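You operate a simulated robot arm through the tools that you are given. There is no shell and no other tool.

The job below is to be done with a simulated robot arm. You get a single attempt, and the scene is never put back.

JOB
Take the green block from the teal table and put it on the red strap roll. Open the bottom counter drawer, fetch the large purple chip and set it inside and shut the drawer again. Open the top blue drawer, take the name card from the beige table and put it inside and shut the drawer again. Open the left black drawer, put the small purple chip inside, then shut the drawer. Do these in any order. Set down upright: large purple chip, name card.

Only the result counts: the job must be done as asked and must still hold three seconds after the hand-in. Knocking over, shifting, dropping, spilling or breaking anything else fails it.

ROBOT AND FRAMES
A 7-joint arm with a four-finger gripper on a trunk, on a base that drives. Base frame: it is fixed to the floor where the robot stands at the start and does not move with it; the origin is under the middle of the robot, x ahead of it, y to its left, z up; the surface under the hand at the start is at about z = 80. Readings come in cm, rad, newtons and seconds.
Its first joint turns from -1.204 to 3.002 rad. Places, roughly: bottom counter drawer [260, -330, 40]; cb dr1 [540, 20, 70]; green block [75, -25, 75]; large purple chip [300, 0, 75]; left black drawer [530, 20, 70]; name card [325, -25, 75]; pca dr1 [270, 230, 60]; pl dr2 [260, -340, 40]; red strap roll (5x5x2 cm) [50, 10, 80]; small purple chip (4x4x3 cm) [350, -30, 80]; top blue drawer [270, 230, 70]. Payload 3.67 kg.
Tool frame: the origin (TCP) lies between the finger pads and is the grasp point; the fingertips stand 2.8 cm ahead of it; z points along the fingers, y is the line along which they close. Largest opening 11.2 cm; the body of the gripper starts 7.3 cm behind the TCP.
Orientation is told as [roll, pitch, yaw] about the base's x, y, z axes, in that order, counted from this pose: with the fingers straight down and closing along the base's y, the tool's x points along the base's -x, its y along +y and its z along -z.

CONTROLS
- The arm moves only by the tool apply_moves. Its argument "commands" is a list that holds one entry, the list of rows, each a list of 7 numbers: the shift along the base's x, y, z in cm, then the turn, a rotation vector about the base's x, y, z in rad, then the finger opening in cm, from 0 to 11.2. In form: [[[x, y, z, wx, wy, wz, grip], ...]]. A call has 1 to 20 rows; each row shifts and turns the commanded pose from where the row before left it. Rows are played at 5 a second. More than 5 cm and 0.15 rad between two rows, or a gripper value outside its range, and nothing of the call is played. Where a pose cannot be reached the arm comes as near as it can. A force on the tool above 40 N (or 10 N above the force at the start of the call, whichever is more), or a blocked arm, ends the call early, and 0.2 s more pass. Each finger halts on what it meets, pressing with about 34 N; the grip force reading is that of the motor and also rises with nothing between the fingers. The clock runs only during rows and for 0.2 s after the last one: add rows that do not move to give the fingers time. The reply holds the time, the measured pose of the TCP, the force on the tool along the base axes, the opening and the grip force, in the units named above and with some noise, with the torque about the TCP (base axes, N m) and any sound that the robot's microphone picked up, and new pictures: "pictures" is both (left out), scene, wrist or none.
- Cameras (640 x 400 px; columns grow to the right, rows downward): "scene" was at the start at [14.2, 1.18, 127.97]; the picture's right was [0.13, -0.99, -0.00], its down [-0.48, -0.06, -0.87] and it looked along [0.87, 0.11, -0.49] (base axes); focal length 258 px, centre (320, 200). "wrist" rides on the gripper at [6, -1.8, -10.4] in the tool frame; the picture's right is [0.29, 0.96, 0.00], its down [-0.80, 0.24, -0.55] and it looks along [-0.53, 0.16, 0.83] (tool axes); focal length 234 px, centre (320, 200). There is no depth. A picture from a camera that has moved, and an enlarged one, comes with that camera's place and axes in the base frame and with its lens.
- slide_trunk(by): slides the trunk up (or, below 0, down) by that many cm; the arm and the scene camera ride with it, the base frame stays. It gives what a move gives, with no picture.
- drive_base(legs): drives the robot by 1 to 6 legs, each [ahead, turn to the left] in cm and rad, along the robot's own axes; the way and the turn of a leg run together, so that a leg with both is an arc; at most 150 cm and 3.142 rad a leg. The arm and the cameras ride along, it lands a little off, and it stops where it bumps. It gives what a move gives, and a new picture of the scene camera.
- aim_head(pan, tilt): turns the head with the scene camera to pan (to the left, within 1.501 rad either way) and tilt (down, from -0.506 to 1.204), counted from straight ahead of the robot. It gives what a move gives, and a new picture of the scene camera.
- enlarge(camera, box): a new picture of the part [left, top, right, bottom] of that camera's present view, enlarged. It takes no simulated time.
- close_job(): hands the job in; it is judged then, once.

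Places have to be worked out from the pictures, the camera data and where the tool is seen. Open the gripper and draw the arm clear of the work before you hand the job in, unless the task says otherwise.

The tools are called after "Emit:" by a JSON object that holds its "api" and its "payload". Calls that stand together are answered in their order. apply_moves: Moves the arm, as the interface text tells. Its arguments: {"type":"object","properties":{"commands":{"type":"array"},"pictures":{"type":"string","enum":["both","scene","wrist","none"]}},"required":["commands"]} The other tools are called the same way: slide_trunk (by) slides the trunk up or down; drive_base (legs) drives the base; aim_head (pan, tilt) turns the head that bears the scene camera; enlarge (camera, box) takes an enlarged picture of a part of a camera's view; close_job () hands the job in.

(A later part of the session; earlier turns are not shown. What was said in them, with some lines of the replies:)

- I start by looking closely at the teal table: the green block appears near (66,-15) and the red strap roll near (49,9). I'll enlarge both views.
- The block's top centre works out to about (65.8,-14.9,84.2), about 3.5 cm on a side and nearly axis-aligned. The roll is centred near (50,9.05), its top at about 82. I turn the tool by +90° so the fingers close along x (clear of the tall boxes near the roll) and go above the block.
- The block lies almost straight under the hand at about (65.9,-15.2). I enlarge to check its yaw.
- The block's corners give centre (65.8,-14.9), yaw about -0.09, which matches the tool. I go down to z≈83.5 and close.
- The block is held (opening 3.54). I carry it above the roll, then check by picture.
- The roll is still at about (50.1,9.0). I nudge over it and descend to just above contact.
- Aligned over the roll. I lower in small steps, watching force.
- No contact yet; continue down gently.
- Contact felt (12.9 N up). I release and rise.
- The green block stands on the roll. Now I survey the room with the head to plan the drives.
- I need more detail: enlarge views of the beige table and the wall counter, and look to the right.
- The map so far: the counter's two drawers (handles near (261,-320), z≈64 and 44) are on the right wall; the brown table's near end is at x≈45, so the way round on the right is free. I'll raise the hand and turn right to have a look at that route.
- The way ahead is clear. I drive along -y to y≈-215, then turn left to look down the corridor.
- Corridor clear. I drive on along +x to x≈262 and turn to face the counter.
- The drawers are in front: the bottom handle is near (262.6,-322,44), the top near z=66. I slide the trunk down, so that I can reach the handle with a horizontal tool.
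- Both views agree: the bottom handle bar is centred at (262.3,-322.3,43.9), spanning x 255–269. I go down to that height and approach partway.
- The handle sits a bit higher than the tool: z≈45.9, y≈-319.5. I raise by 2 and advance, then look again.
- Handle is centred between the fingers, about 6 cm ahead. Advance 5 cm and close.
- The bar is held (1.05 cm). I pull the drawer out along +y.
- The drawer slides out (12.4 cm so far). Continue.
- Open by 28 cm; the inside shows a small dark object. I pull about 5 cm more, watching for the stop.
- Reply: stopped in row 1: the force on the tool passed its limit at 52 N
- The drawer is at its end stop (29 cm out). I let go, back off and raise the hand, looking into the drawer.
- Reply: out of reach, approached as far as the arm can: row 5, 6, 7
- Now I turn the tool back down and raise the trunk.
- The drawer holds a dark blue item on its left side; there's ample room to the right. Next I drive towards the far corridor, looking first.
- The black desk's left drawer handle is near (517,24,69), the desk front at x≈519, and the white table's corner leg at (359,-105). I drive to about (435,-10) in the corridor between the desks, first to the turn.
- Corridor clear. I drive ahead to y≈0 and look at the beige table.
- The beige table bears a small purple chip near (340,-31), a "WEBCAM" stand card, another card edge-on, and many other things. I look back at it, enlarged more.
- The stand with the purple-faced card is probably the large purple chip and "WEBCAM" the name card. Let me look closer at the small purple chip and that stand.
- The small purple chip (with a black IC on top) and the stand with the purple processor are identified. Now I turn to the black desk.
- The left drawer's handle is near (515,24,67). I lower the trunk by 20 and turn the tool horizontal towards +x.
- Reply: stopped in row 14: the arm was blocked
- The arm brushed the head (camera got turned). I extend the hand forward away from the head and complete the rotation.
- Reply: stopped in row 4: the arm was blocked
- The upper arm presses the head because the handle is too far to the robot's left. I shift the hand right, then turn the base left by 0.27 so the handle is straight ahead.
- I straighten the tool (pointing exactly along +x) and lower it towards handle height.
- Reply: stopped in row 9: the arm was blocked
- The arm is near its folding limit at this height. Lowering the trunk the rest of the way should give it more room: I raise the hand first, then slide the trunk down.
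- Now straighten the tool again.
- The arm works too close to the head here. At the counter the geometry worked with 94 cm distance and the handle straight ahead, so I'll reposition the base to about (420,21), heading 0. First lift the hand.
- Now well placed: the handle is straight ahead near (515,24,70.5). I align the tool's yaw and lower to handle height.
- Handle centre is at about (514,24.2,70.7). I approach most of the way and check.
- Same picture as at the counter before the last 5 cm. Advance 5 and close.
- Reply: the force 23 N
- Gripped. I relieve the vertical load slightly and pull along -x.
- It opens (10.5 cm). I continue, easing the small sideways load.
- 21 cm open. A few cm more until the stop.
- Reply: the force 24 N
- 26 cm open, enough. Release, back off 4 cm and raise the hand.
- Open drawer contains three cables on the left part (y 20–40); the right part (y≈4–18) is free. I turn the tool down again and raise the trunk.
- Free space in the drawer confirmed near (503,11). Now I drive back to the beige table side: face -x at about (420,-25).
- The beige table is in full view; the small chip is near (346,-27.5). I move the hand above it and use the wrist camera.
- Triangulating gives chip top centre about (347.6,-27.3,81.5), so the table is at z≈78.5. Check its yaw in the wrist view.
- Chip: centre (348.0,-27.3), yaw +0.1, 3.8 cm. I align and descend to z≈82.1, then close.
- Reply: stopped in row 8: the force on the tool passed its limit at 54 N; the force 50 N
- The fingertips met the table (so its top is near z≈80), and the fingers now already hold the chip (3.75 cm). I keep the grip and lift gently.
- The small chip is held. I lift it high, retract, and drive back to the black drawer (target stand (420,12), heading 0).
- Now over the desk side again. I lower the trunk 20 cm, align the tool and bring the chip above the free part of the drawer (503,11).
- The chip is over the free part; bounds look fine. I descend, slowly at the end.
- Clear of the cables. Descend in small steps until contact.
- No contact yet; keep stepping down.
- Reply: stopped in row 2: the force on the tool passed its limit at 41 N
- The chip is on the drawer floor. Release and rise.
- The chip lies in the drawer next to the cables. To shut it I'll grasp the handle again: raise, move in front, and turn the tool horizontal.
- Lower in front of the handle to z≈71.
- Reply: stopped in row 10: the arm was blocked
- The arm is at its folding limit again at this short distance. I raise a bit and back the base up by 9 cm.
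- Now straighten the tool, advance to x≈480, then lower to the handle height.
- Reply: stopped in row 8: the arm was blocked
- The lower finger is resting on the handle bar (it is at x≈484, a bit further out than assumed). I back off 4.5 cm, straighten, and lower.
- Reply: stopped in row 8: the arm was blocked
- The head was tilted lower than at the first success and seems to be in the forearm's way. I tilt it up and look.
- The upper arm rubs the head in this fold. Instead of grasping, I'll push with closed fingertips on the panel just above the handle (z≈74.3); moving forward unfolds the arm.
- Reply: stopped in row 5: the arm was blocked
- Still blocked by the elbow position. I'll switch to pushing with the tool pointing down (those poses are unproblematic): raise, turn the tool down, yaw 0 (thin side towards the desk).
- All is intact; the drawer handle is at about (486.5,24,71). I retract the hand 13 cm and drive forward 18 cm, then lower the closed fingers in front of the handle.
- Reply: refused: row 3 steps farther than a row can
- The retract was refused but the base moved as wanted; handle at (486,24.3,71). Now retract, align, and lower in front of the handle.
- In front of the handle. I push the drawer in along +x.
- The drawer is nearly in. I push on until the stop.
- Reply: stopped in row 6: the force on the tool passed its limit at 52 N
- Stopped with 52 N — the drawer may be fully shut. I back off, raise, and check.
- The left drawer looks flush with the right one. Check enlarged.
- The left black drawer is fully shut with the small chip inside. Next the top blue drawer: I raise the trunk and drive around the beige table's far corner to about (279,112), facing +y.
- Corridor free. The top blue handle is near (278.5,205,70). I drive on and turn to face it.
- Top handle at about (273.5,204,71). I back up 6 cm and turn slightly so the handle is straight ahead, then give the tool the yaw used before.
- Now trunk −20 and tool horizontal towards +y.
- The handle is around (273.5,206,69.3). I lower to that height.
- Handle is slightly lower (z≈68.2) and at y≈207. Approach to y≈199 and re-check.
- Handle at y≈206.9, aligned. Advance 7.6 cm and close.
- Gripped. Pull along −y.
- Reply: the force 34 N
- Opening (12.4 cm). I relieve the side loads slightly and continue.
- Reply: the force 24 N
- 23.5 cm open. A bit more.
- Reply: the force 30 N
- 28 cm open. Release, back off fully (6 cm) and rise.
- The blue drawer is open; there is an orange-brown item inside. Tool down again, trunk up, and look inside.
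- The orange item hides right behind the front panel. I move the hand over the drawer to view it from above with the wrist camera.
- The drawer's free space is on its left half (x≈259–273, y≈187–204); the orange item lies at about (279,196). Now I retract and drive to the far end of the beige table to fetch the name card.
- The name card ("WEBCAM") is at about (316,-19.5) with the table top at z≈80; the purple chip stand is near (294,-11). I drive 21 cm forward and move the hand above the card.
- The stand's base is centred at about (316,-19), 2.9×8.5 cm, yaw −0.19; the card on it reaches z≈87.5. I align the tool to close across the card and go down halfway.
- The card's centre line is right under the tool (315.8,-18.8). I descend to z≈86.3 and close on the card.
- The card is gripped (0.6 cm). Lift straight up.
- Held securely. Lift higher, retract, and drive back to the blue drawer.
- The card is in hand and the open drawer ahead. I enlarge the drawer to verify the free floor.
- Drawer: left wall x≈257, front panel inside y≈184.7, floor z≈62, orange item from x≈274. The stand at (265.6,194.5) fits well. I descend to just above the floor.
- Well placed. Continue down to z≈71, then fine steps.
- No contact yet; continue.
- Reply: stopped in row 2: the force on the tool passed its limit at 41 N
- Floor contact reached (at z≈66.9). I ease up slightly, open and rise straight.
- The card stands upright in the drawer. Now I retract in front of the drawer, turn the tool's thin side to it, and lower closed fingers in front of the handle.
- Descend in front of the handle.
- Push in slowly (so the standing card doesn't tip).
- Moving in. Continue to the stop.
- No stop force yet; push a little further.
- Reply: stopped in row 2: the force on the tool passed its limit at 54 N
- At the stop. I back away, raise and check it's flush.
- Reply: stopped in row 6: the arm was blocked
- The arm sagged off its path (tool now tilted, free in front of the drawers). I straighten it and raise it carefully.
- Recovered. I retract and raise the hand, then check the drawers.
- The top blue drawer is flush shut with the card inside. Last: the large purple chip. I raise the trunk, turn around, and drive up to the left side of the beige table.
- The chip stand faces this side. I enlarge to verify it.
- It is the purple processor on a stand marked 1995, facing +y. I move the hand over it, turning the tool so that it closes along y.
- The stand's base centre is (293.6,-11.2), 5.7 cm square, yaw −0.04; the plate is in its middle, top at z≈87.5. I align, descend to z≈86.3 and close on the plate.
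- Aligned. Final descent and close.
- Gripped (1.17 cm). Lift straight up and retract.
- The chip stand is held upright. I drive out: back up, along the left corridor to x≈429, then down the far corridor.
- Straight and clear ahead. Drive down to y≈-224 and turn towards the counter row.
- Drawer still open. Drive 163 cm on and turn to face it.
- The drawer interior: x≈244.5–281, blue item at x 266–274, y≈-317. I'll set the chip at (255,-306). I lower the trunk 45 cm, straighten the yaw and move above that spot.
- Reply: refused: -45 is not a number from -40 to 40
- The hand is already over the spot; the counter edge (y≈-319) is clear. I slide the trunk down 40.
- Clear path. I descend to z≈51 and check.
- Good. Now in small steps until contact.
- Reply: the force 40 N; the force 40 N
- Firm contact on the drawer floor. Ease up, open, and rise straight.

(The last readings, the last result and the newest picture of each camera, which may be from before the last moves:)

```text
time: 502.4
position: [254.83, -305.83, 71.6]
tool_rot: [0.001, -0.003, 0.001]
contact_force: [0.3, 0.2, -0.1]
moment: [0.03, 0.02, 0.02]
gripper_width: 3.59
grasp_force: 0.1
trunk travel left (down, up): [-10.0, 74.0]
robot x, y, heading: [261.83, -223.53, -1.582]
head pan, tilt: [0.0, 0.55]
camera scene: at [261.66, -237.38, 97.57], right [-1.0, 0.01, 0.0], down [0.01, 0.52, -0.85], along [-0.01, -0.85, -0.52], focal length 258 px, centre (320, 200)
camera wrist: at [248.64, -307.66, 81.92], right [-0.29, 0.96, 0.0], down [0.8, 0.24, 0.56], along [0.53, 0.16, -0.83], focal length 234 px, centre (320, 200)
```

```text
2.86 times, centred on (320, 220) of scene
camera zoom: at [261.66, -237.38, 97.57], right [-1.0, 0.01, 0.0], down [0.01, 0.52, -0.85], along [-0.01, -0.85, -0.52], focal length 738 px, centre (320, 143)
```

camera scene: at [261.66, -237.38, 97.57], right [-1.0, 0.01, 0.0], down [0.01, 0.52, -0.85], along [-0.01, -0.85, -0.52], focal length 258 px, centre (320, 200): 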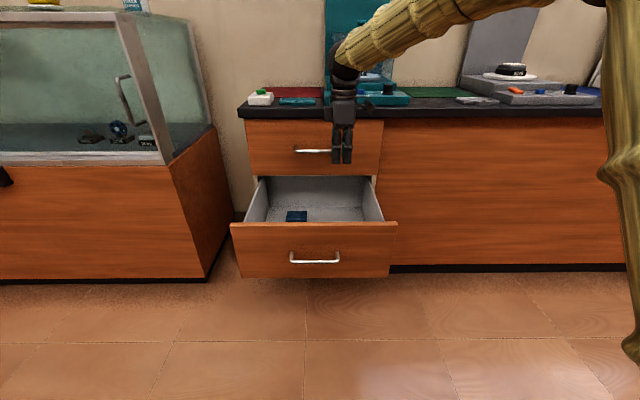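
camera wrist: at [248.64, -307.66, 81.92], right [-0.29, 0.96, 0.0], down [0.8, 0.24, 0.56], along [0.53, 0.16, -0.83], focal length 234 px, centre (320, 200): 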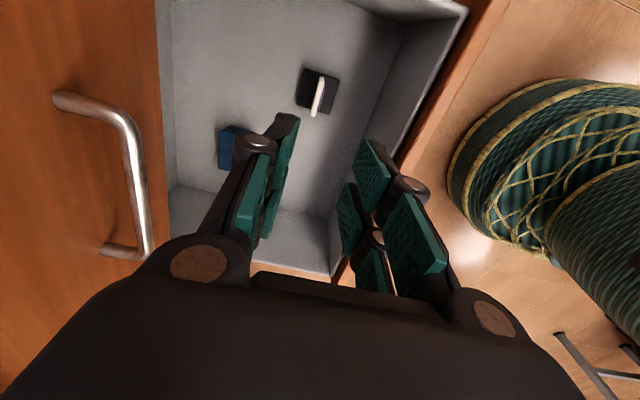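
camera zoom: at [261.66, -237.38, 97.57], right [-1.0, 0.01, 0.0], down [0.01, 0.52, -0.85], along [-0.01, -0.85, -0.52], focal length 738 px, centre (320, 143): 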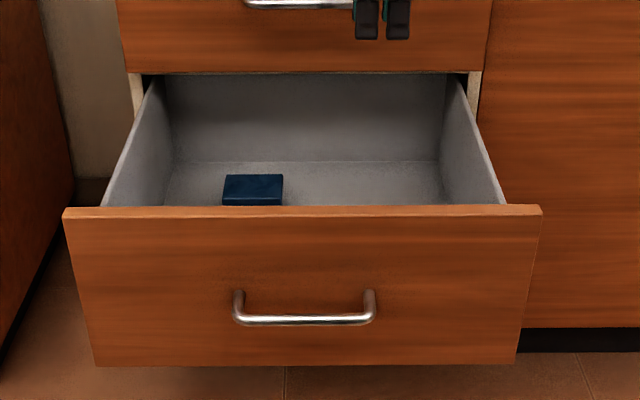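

The chip stands upright in the drawer. Now I retract in front of the drawer, turn the thin side of the tool to it, tilt the head up out of the arm's way.

Emit:
{"api": "aim_head", "payload": {"pan": 0.0, "tilt": 0.35}}

Emit:
{"api": "apply_moves", "payload": {"commands": [[[0, 0, 3, 0, 0, 0, 3.6], [0.6, 2.5, 2, 0, 0, -0.143, 2], [0.6, 2.5, 0, 0, 0, -0.143, 0], [0.6, 2.5, 0, 0, 0, -0.143, 0], [0.6, 2.5, 0, 0, 0, -0.143, 0], [0.6, 2.5, 0, 0, 0, -0.143, 0], [0.7, 2.5, 0, 0, 0, -0.143, 0], [0.7, 2.5, 0, 0, 0, -0.143, 0], [0.7, 2.5, 0, 0, 0, -0.143, 0], [0.8, 2.5, 0, 0, 0, -0.143, 0], [0.8, 2.5, 0, 0, 0, -0.143, 0], [0.8, 1.5, 0, 0, 0, -0.141, 0], [0, 0, 0, 0, 0, 0, 0]]]}}

```text
time: 503.1
position: [254.72, -305.82, 71.47]
tool_rot: [0.003, -0.002, 0.0]
contact_force: [-0.4, 0.8, 0.6]
moment: [-0.01, 0.01, 0.01]
gripper_width: 3.6
grasp_force: 0.1
trunk travel left (down, up): [-10.0, 74.0]
robot x, y, heading: [261.79, -223.75, -1.585]
head pan, tilt: [0.0, 0.351]
camera scene: at [261.65, -237.69, 99.4], right [-1.0, 0.01, 0.0], down [0.0, 0.34, -0.94], along [-0.01, -0.94, -0.34], focal length 258 px, centre (320, 200)
```

scene: 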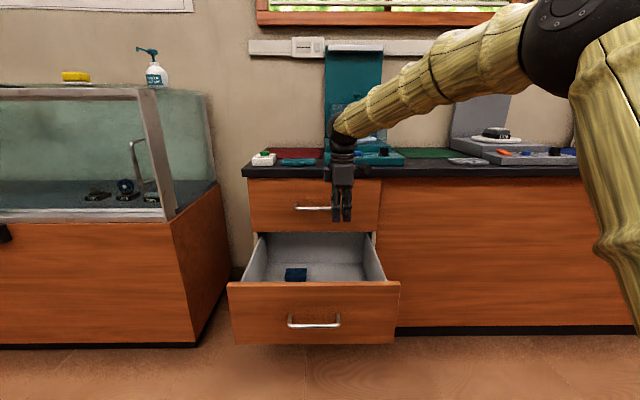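

```text
time: 505.9
position: [262.42, -279.51, 76.63]
tool_rot: [0.002, 0.001, -1.569]
contact_force: [-0.3, 0.3, 0.1]
moment: [0.01, -0.01, 0.02]
gripper_width: 0.0
grasp_force: 34.3
trunk travel left (down, up): [-10.0, 74.0]
robot x, y, heading: [261.42, -223.49, -1.582]
head pan, tilt: [0.0, 0.351]
camera scene: at [261.66, -237.68, 99.41], right [-1.0, 0.01, 0.0], down [0.0, 0.34, -0.94], along [-0.01, -0.94, -0.34], focal length 258 px, centre (320, 200)
camera wrist: at [260.38, -273.46, 86.96], right [0.96, 0.29, 0.0], down [0.24, -0.8, 0.56], along [0.16, -0.53, -0.83], focal length 234 px, centre (320, 200)
```

scene: 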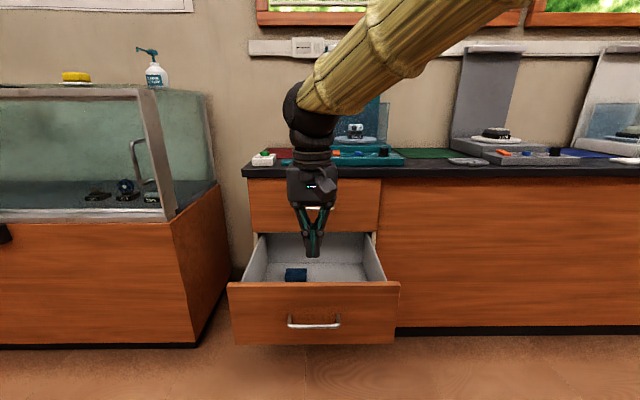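
wrist: 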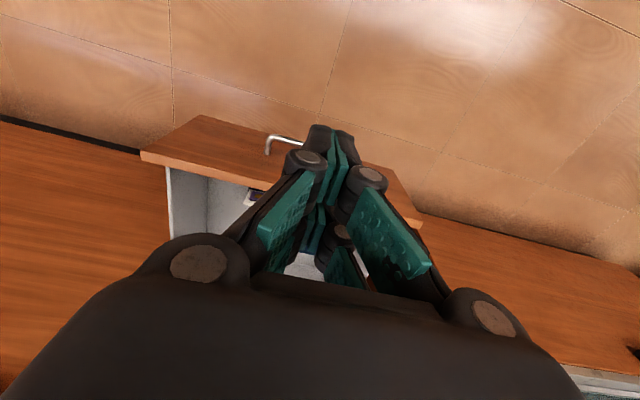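

Handle at (262.5,-290.5,46). Descend in front of it.

Emit:
{"api": "apply_moves", "payload": {"commands": [[[0, -0.5, -4, 0, 0, 0, 0], [0, 0, -4, 0, 0, 0, 0], [0, 0, -4, 0, 0, 0, 0], [0, 0, -4, 0, 0, 0, 0], [0, 0, -4, 0, 0, 0, 0], [0, 0, -4, 0, 0, 0, 0], [0, 0, -4, 0, 0, 0, 0], [0, 0, -3.1, 0, 0, 0, 0], [0, 0, 0, 0, 0, 0, 0]]]}}

```text
time: 507.9
position: [262.24, -279.88, 45.46]
tool_rot: [0.0, -0.001, -1.569]
contact_force: [0.1, -0.5, 0.7]
moment: [0.01, 0.0, 0.02]
gripper_width: 0.01
grasp_force: 34.3
trunk travel left (down, up): [-10.0, 74.0]
robot x, y, heading: [261.69, -223.43, -1.583]
head pan, tilt: [0.0, 0.351]
camera scene: at [261.66, -237.7, 99.4], right [-1.0, 0.01, 0.0], down [0.0, 0.34, -0.94], along [-0.01, -0.94, -0.34], focal length 258 px, centre (320, 200)
camera wrist: at [260.32, -273.91, 55.79], right [0.96, 0.29, 0.0], down [0.24, -0.8, 0.56], along [0.16, -0.53, -0.83], focal length 234 px, centre (320, 200)
```

scene: 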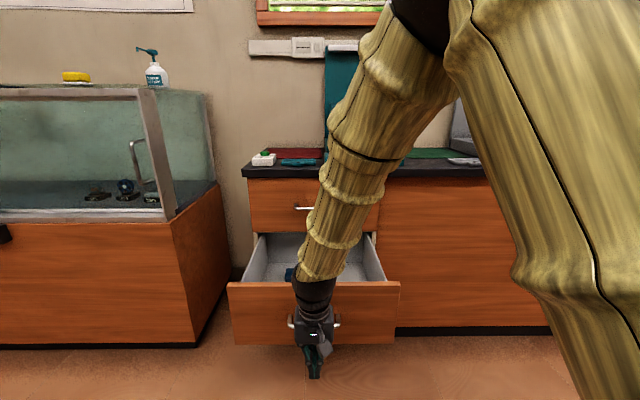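
wrist: 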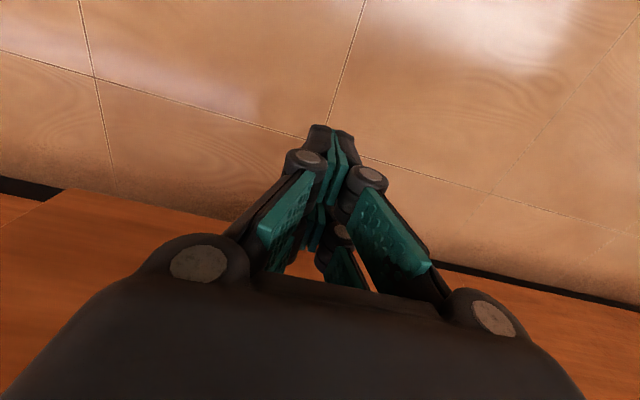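

A vertical tool would bring the wrist against the top drawer's handle at the end of the stroke. So I tilt the tool forward (~43°) and push with the fingertips on the panel just above the bottom handle.

Emit:
{"api": "apply_moves", "payload": {"commands": [[[0, 0.5, 4, 0, 0, 0, 0], [0, 0.5, 4, 0, 0, 0, 0], [0, 0, 4, -0.15, 0, 0, 0], [0, 0, 0, -0.15, 0, 0, 0], [0, 0, 0, -0.15, 0, 0, 0], [0, 0, 0, -0.15, 0, 0, 0], [0, 0, 0, -0.15, 0, 0, 0], [0, 0, 0, 0, 0, 0, 0], [0, 0, 0, 0, 0, 0, 0]]]}}

```text
time: 509.9
position: [262.32, -279.02, 57.62]
tool_rot: [0.0, -0.75, -1.567]
contact_force: [0.3, 0.0, 0.2]
moment: [-0.01, 0.0, -0.03]
gripper_width: 0.0
grasp_force: 33.7
trunk travel left (down, up): [-10.0, 74.0]
robot x, y, heading: [261.36, -223.41, -1.583]
head pan, tilt: [0.0, 0.351]
camera scene: at [261.66, -237.68, 99.4], right [-1.0, 0.01, 0.0], down [0.0, 0.34, -0.94], along [-0.01, -0.94, -0.34], focal length 258 px, centre (320, 200)
camera wrist: at [260.43, -267.46, 61.06], right [0.96, 0.21, -0.2], down [0.24, -0.2, 0.95], along [0.16, -0.96, -0.25], focal length 234 px, centre (320, 200)
```

scene: 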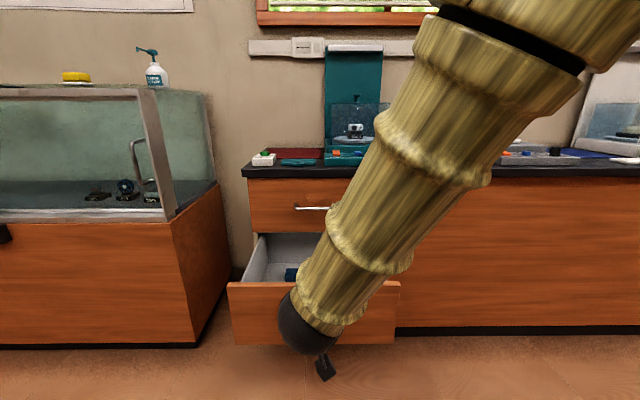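
wrist: 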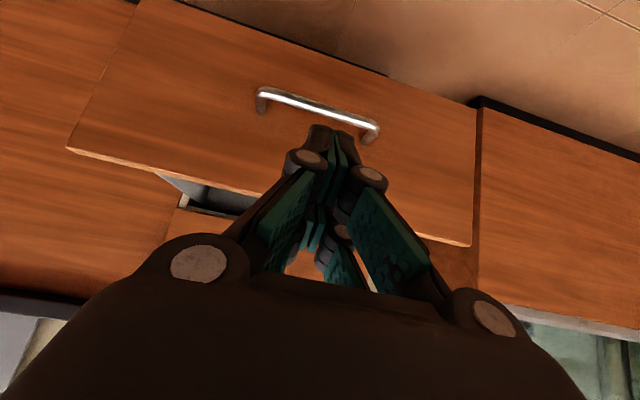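

Tilted tool reached without trouble. I move to the panel above the handle and start pushing.

Emit:
{"api": "apply_moves", "payload": {"commands": [[[0, -2, -2.5, 0, 0, 0, 0], [0, -3, -2.5, 0, 0, 0, 0], [0, -2, 0, 0, 0, 0, 0], [0, -1, 0, 0, 0, 0, 0], [0, -1, 0, 0, 0, 0, 0], [0, -1, 0, 0, 0, 0, 0], [0, -1, 0, 0, 0, 0, 0], [0, -1, 0, 0, 0, 0, 0], [0, -1, 0, 0, 0, 0, 0], [0, -1, 0, 0, 0, 0, 0], [0, 0, 0, 0, 0, 0, 0]]]}}

```text
time: 512.3
position: [262.35, -292.97, 52.55]
tool_rot: [-0.001, -0.75, -1.569]
contact_force: [1.1, 0.3, 0.0]
moment: [0.02, 0.02, 0.0]
gripper_width: 0.0
grasp_force: 35.7
trunk travel left (down, up): [-10.0, 74.0]
robot x, y, heading: [261.28, -223.21, -1.586]
head pan, tilt: [0.0, 0.351]
camera scene: at [261.65, -237.69, 99.4], right [-1.0, 0.01, 0.0], down [0.0, 0.34, -0.94], along [-0.01, -0.94, -0.34], focal length 258 px, centre (320, 200)
camera wrist: at [260.37, -281.5, 55.99], right [0.96, 0.21, -0.2], down [0.24, -0.2, 0.95], along [0.16, -0.96, -0.25], focal length 234 px, centre (320, 200)
```

scene: 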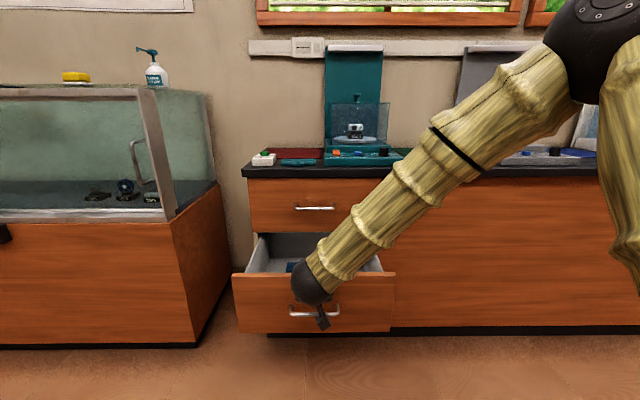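
wrist: 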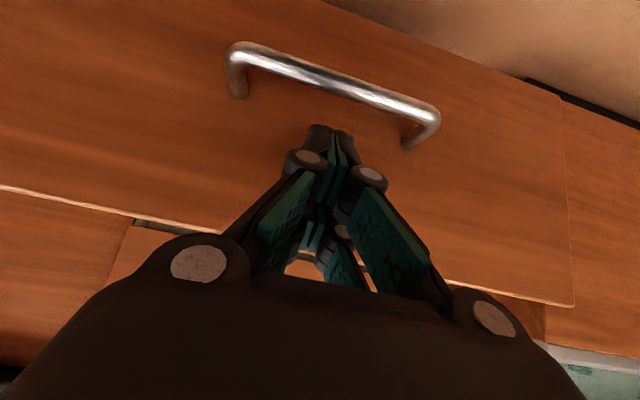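

The tips push the panel just above the handle; the drawer is moving. Continue slowly.

Emit:
{"api": "apply_moves", "payload": {"commands": [[[0, -1, 0, 0, 0, 0, 0], [0, -1, 0, 0, 0, 0, 0], [0, -1, 0, 0, 0, 0, 0], [0, -1, 0, 0, 0, 0, 0], [0, -1, 0, 0, 0, 0, 0], [0, -1, 0, 0, 0, 0, 0], [0, -1, 0, 0, 0, 0, 0], [0, -1, 0, 0, 0, 0, 0], [0, -1, 0, 0, 0, 0, 0], [0, -1, 0, 0, 0, 0, 0], [0, -1, 0, 0, 0, 0, 0], [0, -1, 0, 0, 0, 0, 0], [0, -1, 0, 0, 0, 0, 0], [0, -1, 0, 0, 0, 0, 0], [0, -1, 0, 0, 0, 0, 0], [0, -1, 0, 0, 0, 0, 0], [0, -1, 0, 0, 0, 0, 0], [0, -1, 0, 0, 0, 0, 0], [0, 0, 0, 0, 0, 0, 0]]]}}

```text
time: 516.3
position: [262.26, -310.94, 52.43]
tool_rot: [-0.001, -0.751, -1.568]
contact_force: [0.2, 0.1, -0.7]
moment: [-0.01, 0.0, 0.01]
gripper_width: 0.01
grasp_force: 35.9
trunk travel left (down, up): [-10.0, 74.0]
robot x, y, heading: [261.54, -223.8, -1.586]
head pan, tilt: [0.0, 0.351]
camera scene: at [261.66, -237.7, 99.4], right [-1.0, 0.01, 0.0], down [0.0, 0.34, -0.94], along [-0.01, -0.94, -0.34], focal length 258 px, centre (320, 200)
camera wrist: at [260.33, -299.47, 55.95], right [0.96, 0.21, -0.2], down [0.24, -0.2, 0.95], along [0.16, -0.96, -0.25], focal length 234 px, centre (320, 200)
```

scene: 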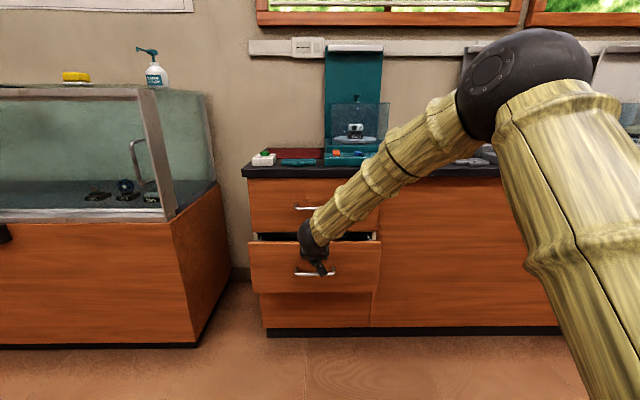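
wrist: 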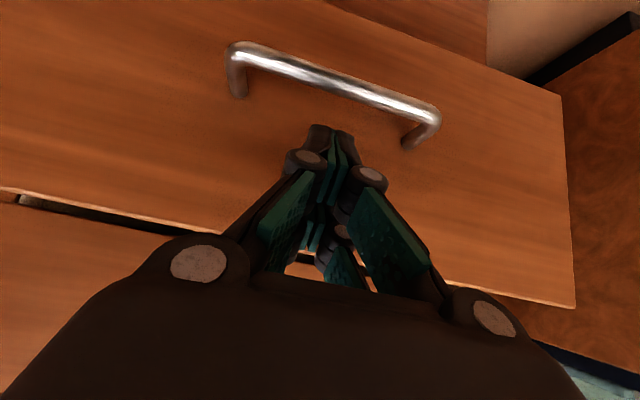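

Continue to the stop.

Emit:
{"api": "apply_moves", "payload": {"commands": [[[0, -1, 0, 0, 0, 0, 0], [0, -1, 0, 0, 0, 0, 0], [0, -1, 0, 0, 0, 0, 0], [0, -1, 0, 0, 0, 0, 0], [0, -1, 0, 0, 0, 0, 0], [0, -1, 0, 0, 0, 0, 0], [0, -0.7, 0, 0, 0, 0, 0], [0, -0.7, 0, 0, 0, 0, 0], [0, -0.7, 0, 0, 0, 0, 0], [0, -0.7, 0, 0, 0, 0, 0], [0, -0.7, 0, 0, 0, 0, 0], [0, -0.7, 0, 0, 0, 0, 0], [0, -0.7, 0, 0, 0, 0, 0], [0, 0, 0, 0, 0, 0, 0]]]}}

```text
time: 518.2
position: [262.27, -318.17, 52.59]
tool_rot: [0.0, -0.747, -1.569]
contact_force: [-3.4, 21.1, 11.7]
moment: [-0.41, -0.05, -0.09]
gripper_width: 0.57
grasp_force: 35.4
trunk travel left (down, up): [-10.0, 74.0]
robot x, y, heading: [261.63, -223.47, -1.582]
head pan, tilt: [0.0, 0.351]
stopped in row 9: the force on the tool passed its limit at 58 N (the readings are from after the stop); the commanded pose is now the measured one
camera scene: at [261.63, -237.49, 99.45], right [-1.0, 0.01, 0.0], down [0.0, 0.34, -0.94], along [-0.01, -0.94, -0.34], focal length 258 px, centre (320, 200)
camera wrist: at [260.41, -306.67, 56.02], right [0.96, 0.21, -0.2], down [0.24, -0.21, 0.95], along [0.16, -0.95, -0.25], focal length 234 px, centre (320, 200)
```

scene: 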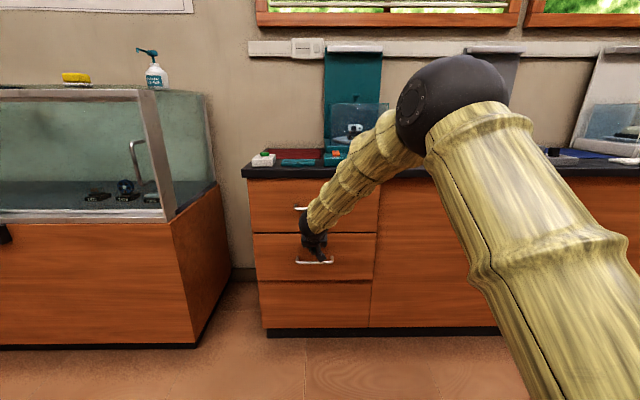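
wrist: 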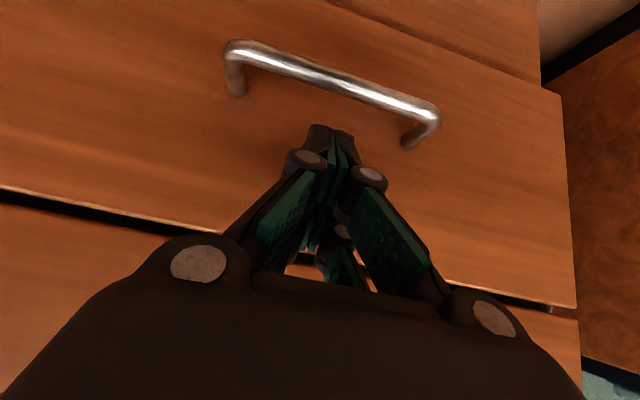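

At the stop and it looks flush. Back off and check.

Emit:
{"api": "apply_moves", "payload": {"commands": [[[0, 3, 0, 0, 0, 0, 0], [0, 4, 0, 0, 0, 0, 0], [0, 4, 0, 0, 0, 0, 0], [0, 4, 0, 0, 0, 0, 0], [0, 4, 1, 0, 0, 0, 0], [0, 4, 2, 0, 0, 0, 0], [0, 2, 3, 0, 0, 0, 0], [0, 0, 4, 0, 0, 0, 0], [0, 0, 4, 0, 0, 0, 0], [0, 0, 4, 0, 0, 0, 0], [0, 0, 4, 0, 0, 0, 0], [0, 0, 0, 0, 0, 0, 0]]], "pictures": "scene"}}

Emit:
{"api": "enlarge", "payload": {"camera": "scene", "box": [225, 150, 417, 350]}}

```text
time: 520.8
position: [262.17, -293.44, 74.38]
tool_rot: [0.001, -0.745, -1.57]
contact_force: [0.0, 0.3, 0.2]
moment: [0.01, -0.03, 0.0]
gripper_width: 0.0
grasp_force: 35.6
trunk travel left (down, up): [-10.0, 74.0]
robot x, y, heading: [261.72, -223.72, -1.587]
head pan, tilt: [0.0, 0.351]
camera scene: at [261.64, -237.64, 99.41], right [-1.0, 0.01, 0.0], down [0.0, 0.34, -0.94], along [-0.01, -0.94, -0.34], focal length 258 px, centre (320, 200)
```

scene: 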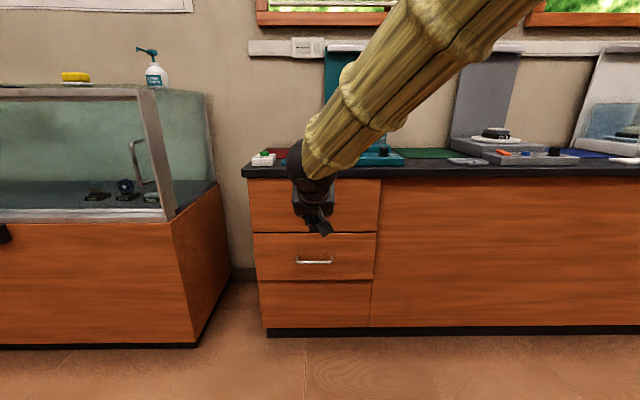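

```text
2.00 times, centred on (321, 250) of scene
camera zoom: at [261.64, -237.64, 99.41], right [-1.0, 0.01, 0.0], down [0.0, 0.34, -0.94], along [-0.01, -0.94, -0.34], focal length 517 px, centre (318, 100)
```

zoom: 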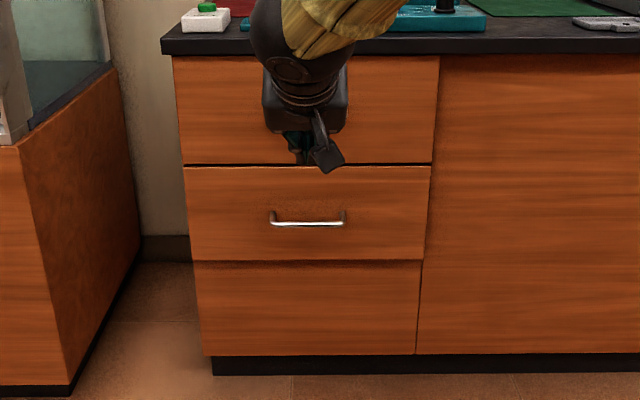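

The bottom drawer is flush. I open the gripper, raise the arm and back away, then take a final look.

Emit:
{"api": "apply_moves", "payload": {"commands": [[[0, 1, 3, 0.15, 0, 0, 3], [0, 1, 3, 0.15, 0, 0, 6], [0, 1, 3, 0.15, 0, 0, 8], [0, 1, 3, 0.15, 0, 0, 8], [0, 1, 3, 0.145, 0, 0, 8], [0, 0, 0, 0, 0, 0, 8]]], "pictures": "none"}}

Emit:
{"api": "slide_trunk", "payload": {"by": 30}}

Emit:
{"api": "drive_base", "payload": {"legs": [[-25, 0]]}}

Emit:
{"api": "enlarge", "payload": {"camera": "scene", "box": [240, 180, 400, 330]}}

```text
time: 522.2
position: [262.48, -288.09, 89.26]
tool_rot: [0.002, 0.0, -1.57]
contact_force: [0.2, -0.4, 0.2]
moment: [0.01, 0.05, 0.0]
gripper_width: 8.03
grasp_force: 0.1
trunk travel left (down, up): [-10.0, 74.0]
robot x, y, heading: [261.61, -223.4, -1.581]
head pan, tilt: [0.0, 0.351]
```

```text
time: 525.2
position: [262.34, -288.12, 119.21]
tool_rot: [0.004, 0.001, -1.57]
contact_force: [-0.7, 0.0, 0.0]
moment: [0.01, 0.0, -0.01]
gripper_width: 8.0
grasp_force: 0.1
trunk travel left (down, up): [-40.0, 44.0]
robot x, y, heading: [261.96, -223.46, -1.582]
head pan, tilt: [0.0, 0.351]
```

```text
time: 527.0
position: [262.72, -263.13, 119.2]
tool_rot: [0.002, -0.002, -1.568]
contact_force: [-0.9, 0.1, 0.8]
moment: [-0.01, 0.02, 0.01]
gripper_width: 7.98
grasp_force: 0.0
trunk travel left (down, up): [-40.0, 44.0]
robot x, y, heading: [261.46, -198.47, -1.58]
head pan, tilt: [0.0, 0.351]
camera scene: at [261.95, -212.78, 129.42], right [-1.0, 0.01, 0.0], down [0.0, 0.34, -0.94], along [-0.01, -0.94, -0.34], focal length 258 px, centre (320, 200)
```

scene: 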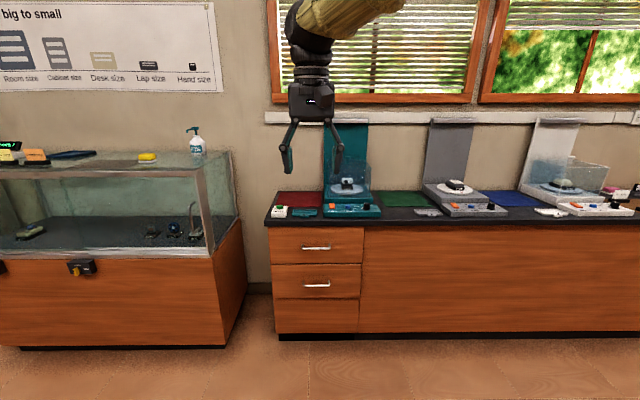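

```text
2.67 times, centred on (320, 255) of scene
camera zoom: at [261.95, -212.78, 129.42], right [-1.0, 0.01, 0.0], down [0.0, 0.34, -0.94], along [-0.01, -0.94, -0.34], focal length 689 px, centre (320, 53)
```

zoom: 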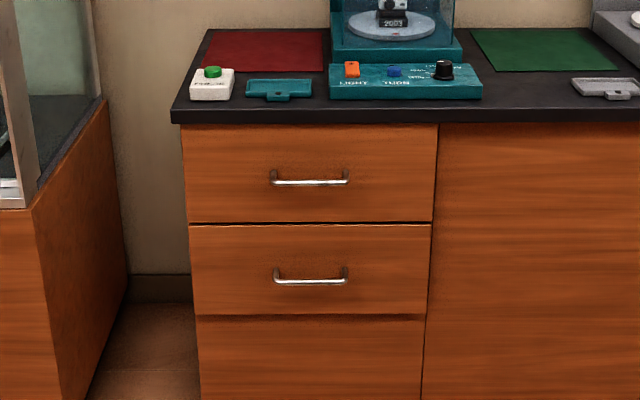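

Both counter drawers are shut, and the other tasks were verified earlier: the block on the roll, the black and blue drawers flush. The gripper is open and the arm is clear, so I hand in.

Emit:
{"api": "close_job", "payload": {}}

```text
The job is handed in.
```

I finished all four parts and handed the job in. I don't have the judge's result.

| Part | Where it ended up | Checked after |
|---|---|---|
| Green block | On top of the red strap roll | Seen sitting on it after release |
| Small purple chip | Left black drawer, on the right side clear of the three cables | Drawer shut and level with its neighbour |
| Name card ("WEBCAM" stand) | Top blue drawer, upright, left of an orange item | Drawer shut and level with the ones below |
| Large purple chip (purple processor on a stand marked 1995) | Bottom counter drawer, upright, beside a dark blue item | Drawer shut and level with the one above |

- **Large purple chip:** the stand had no label saying so. I chose it because it was the only purple chip near the given place.
- **Upright items:** I saw both standing upright before pushing the drawers in slowly. I did not reopen either drawer to check.
- **Green block:** I did not go back for a last look before handing in.
- **Arm trouble:** the arm rubbed against its own camera head a few times at the black desk. It also sagged once in front of the blue drawers after shutting the top one, but I saw nothing knocked or moved.

The gripper is open and the arm is clear of the counter.
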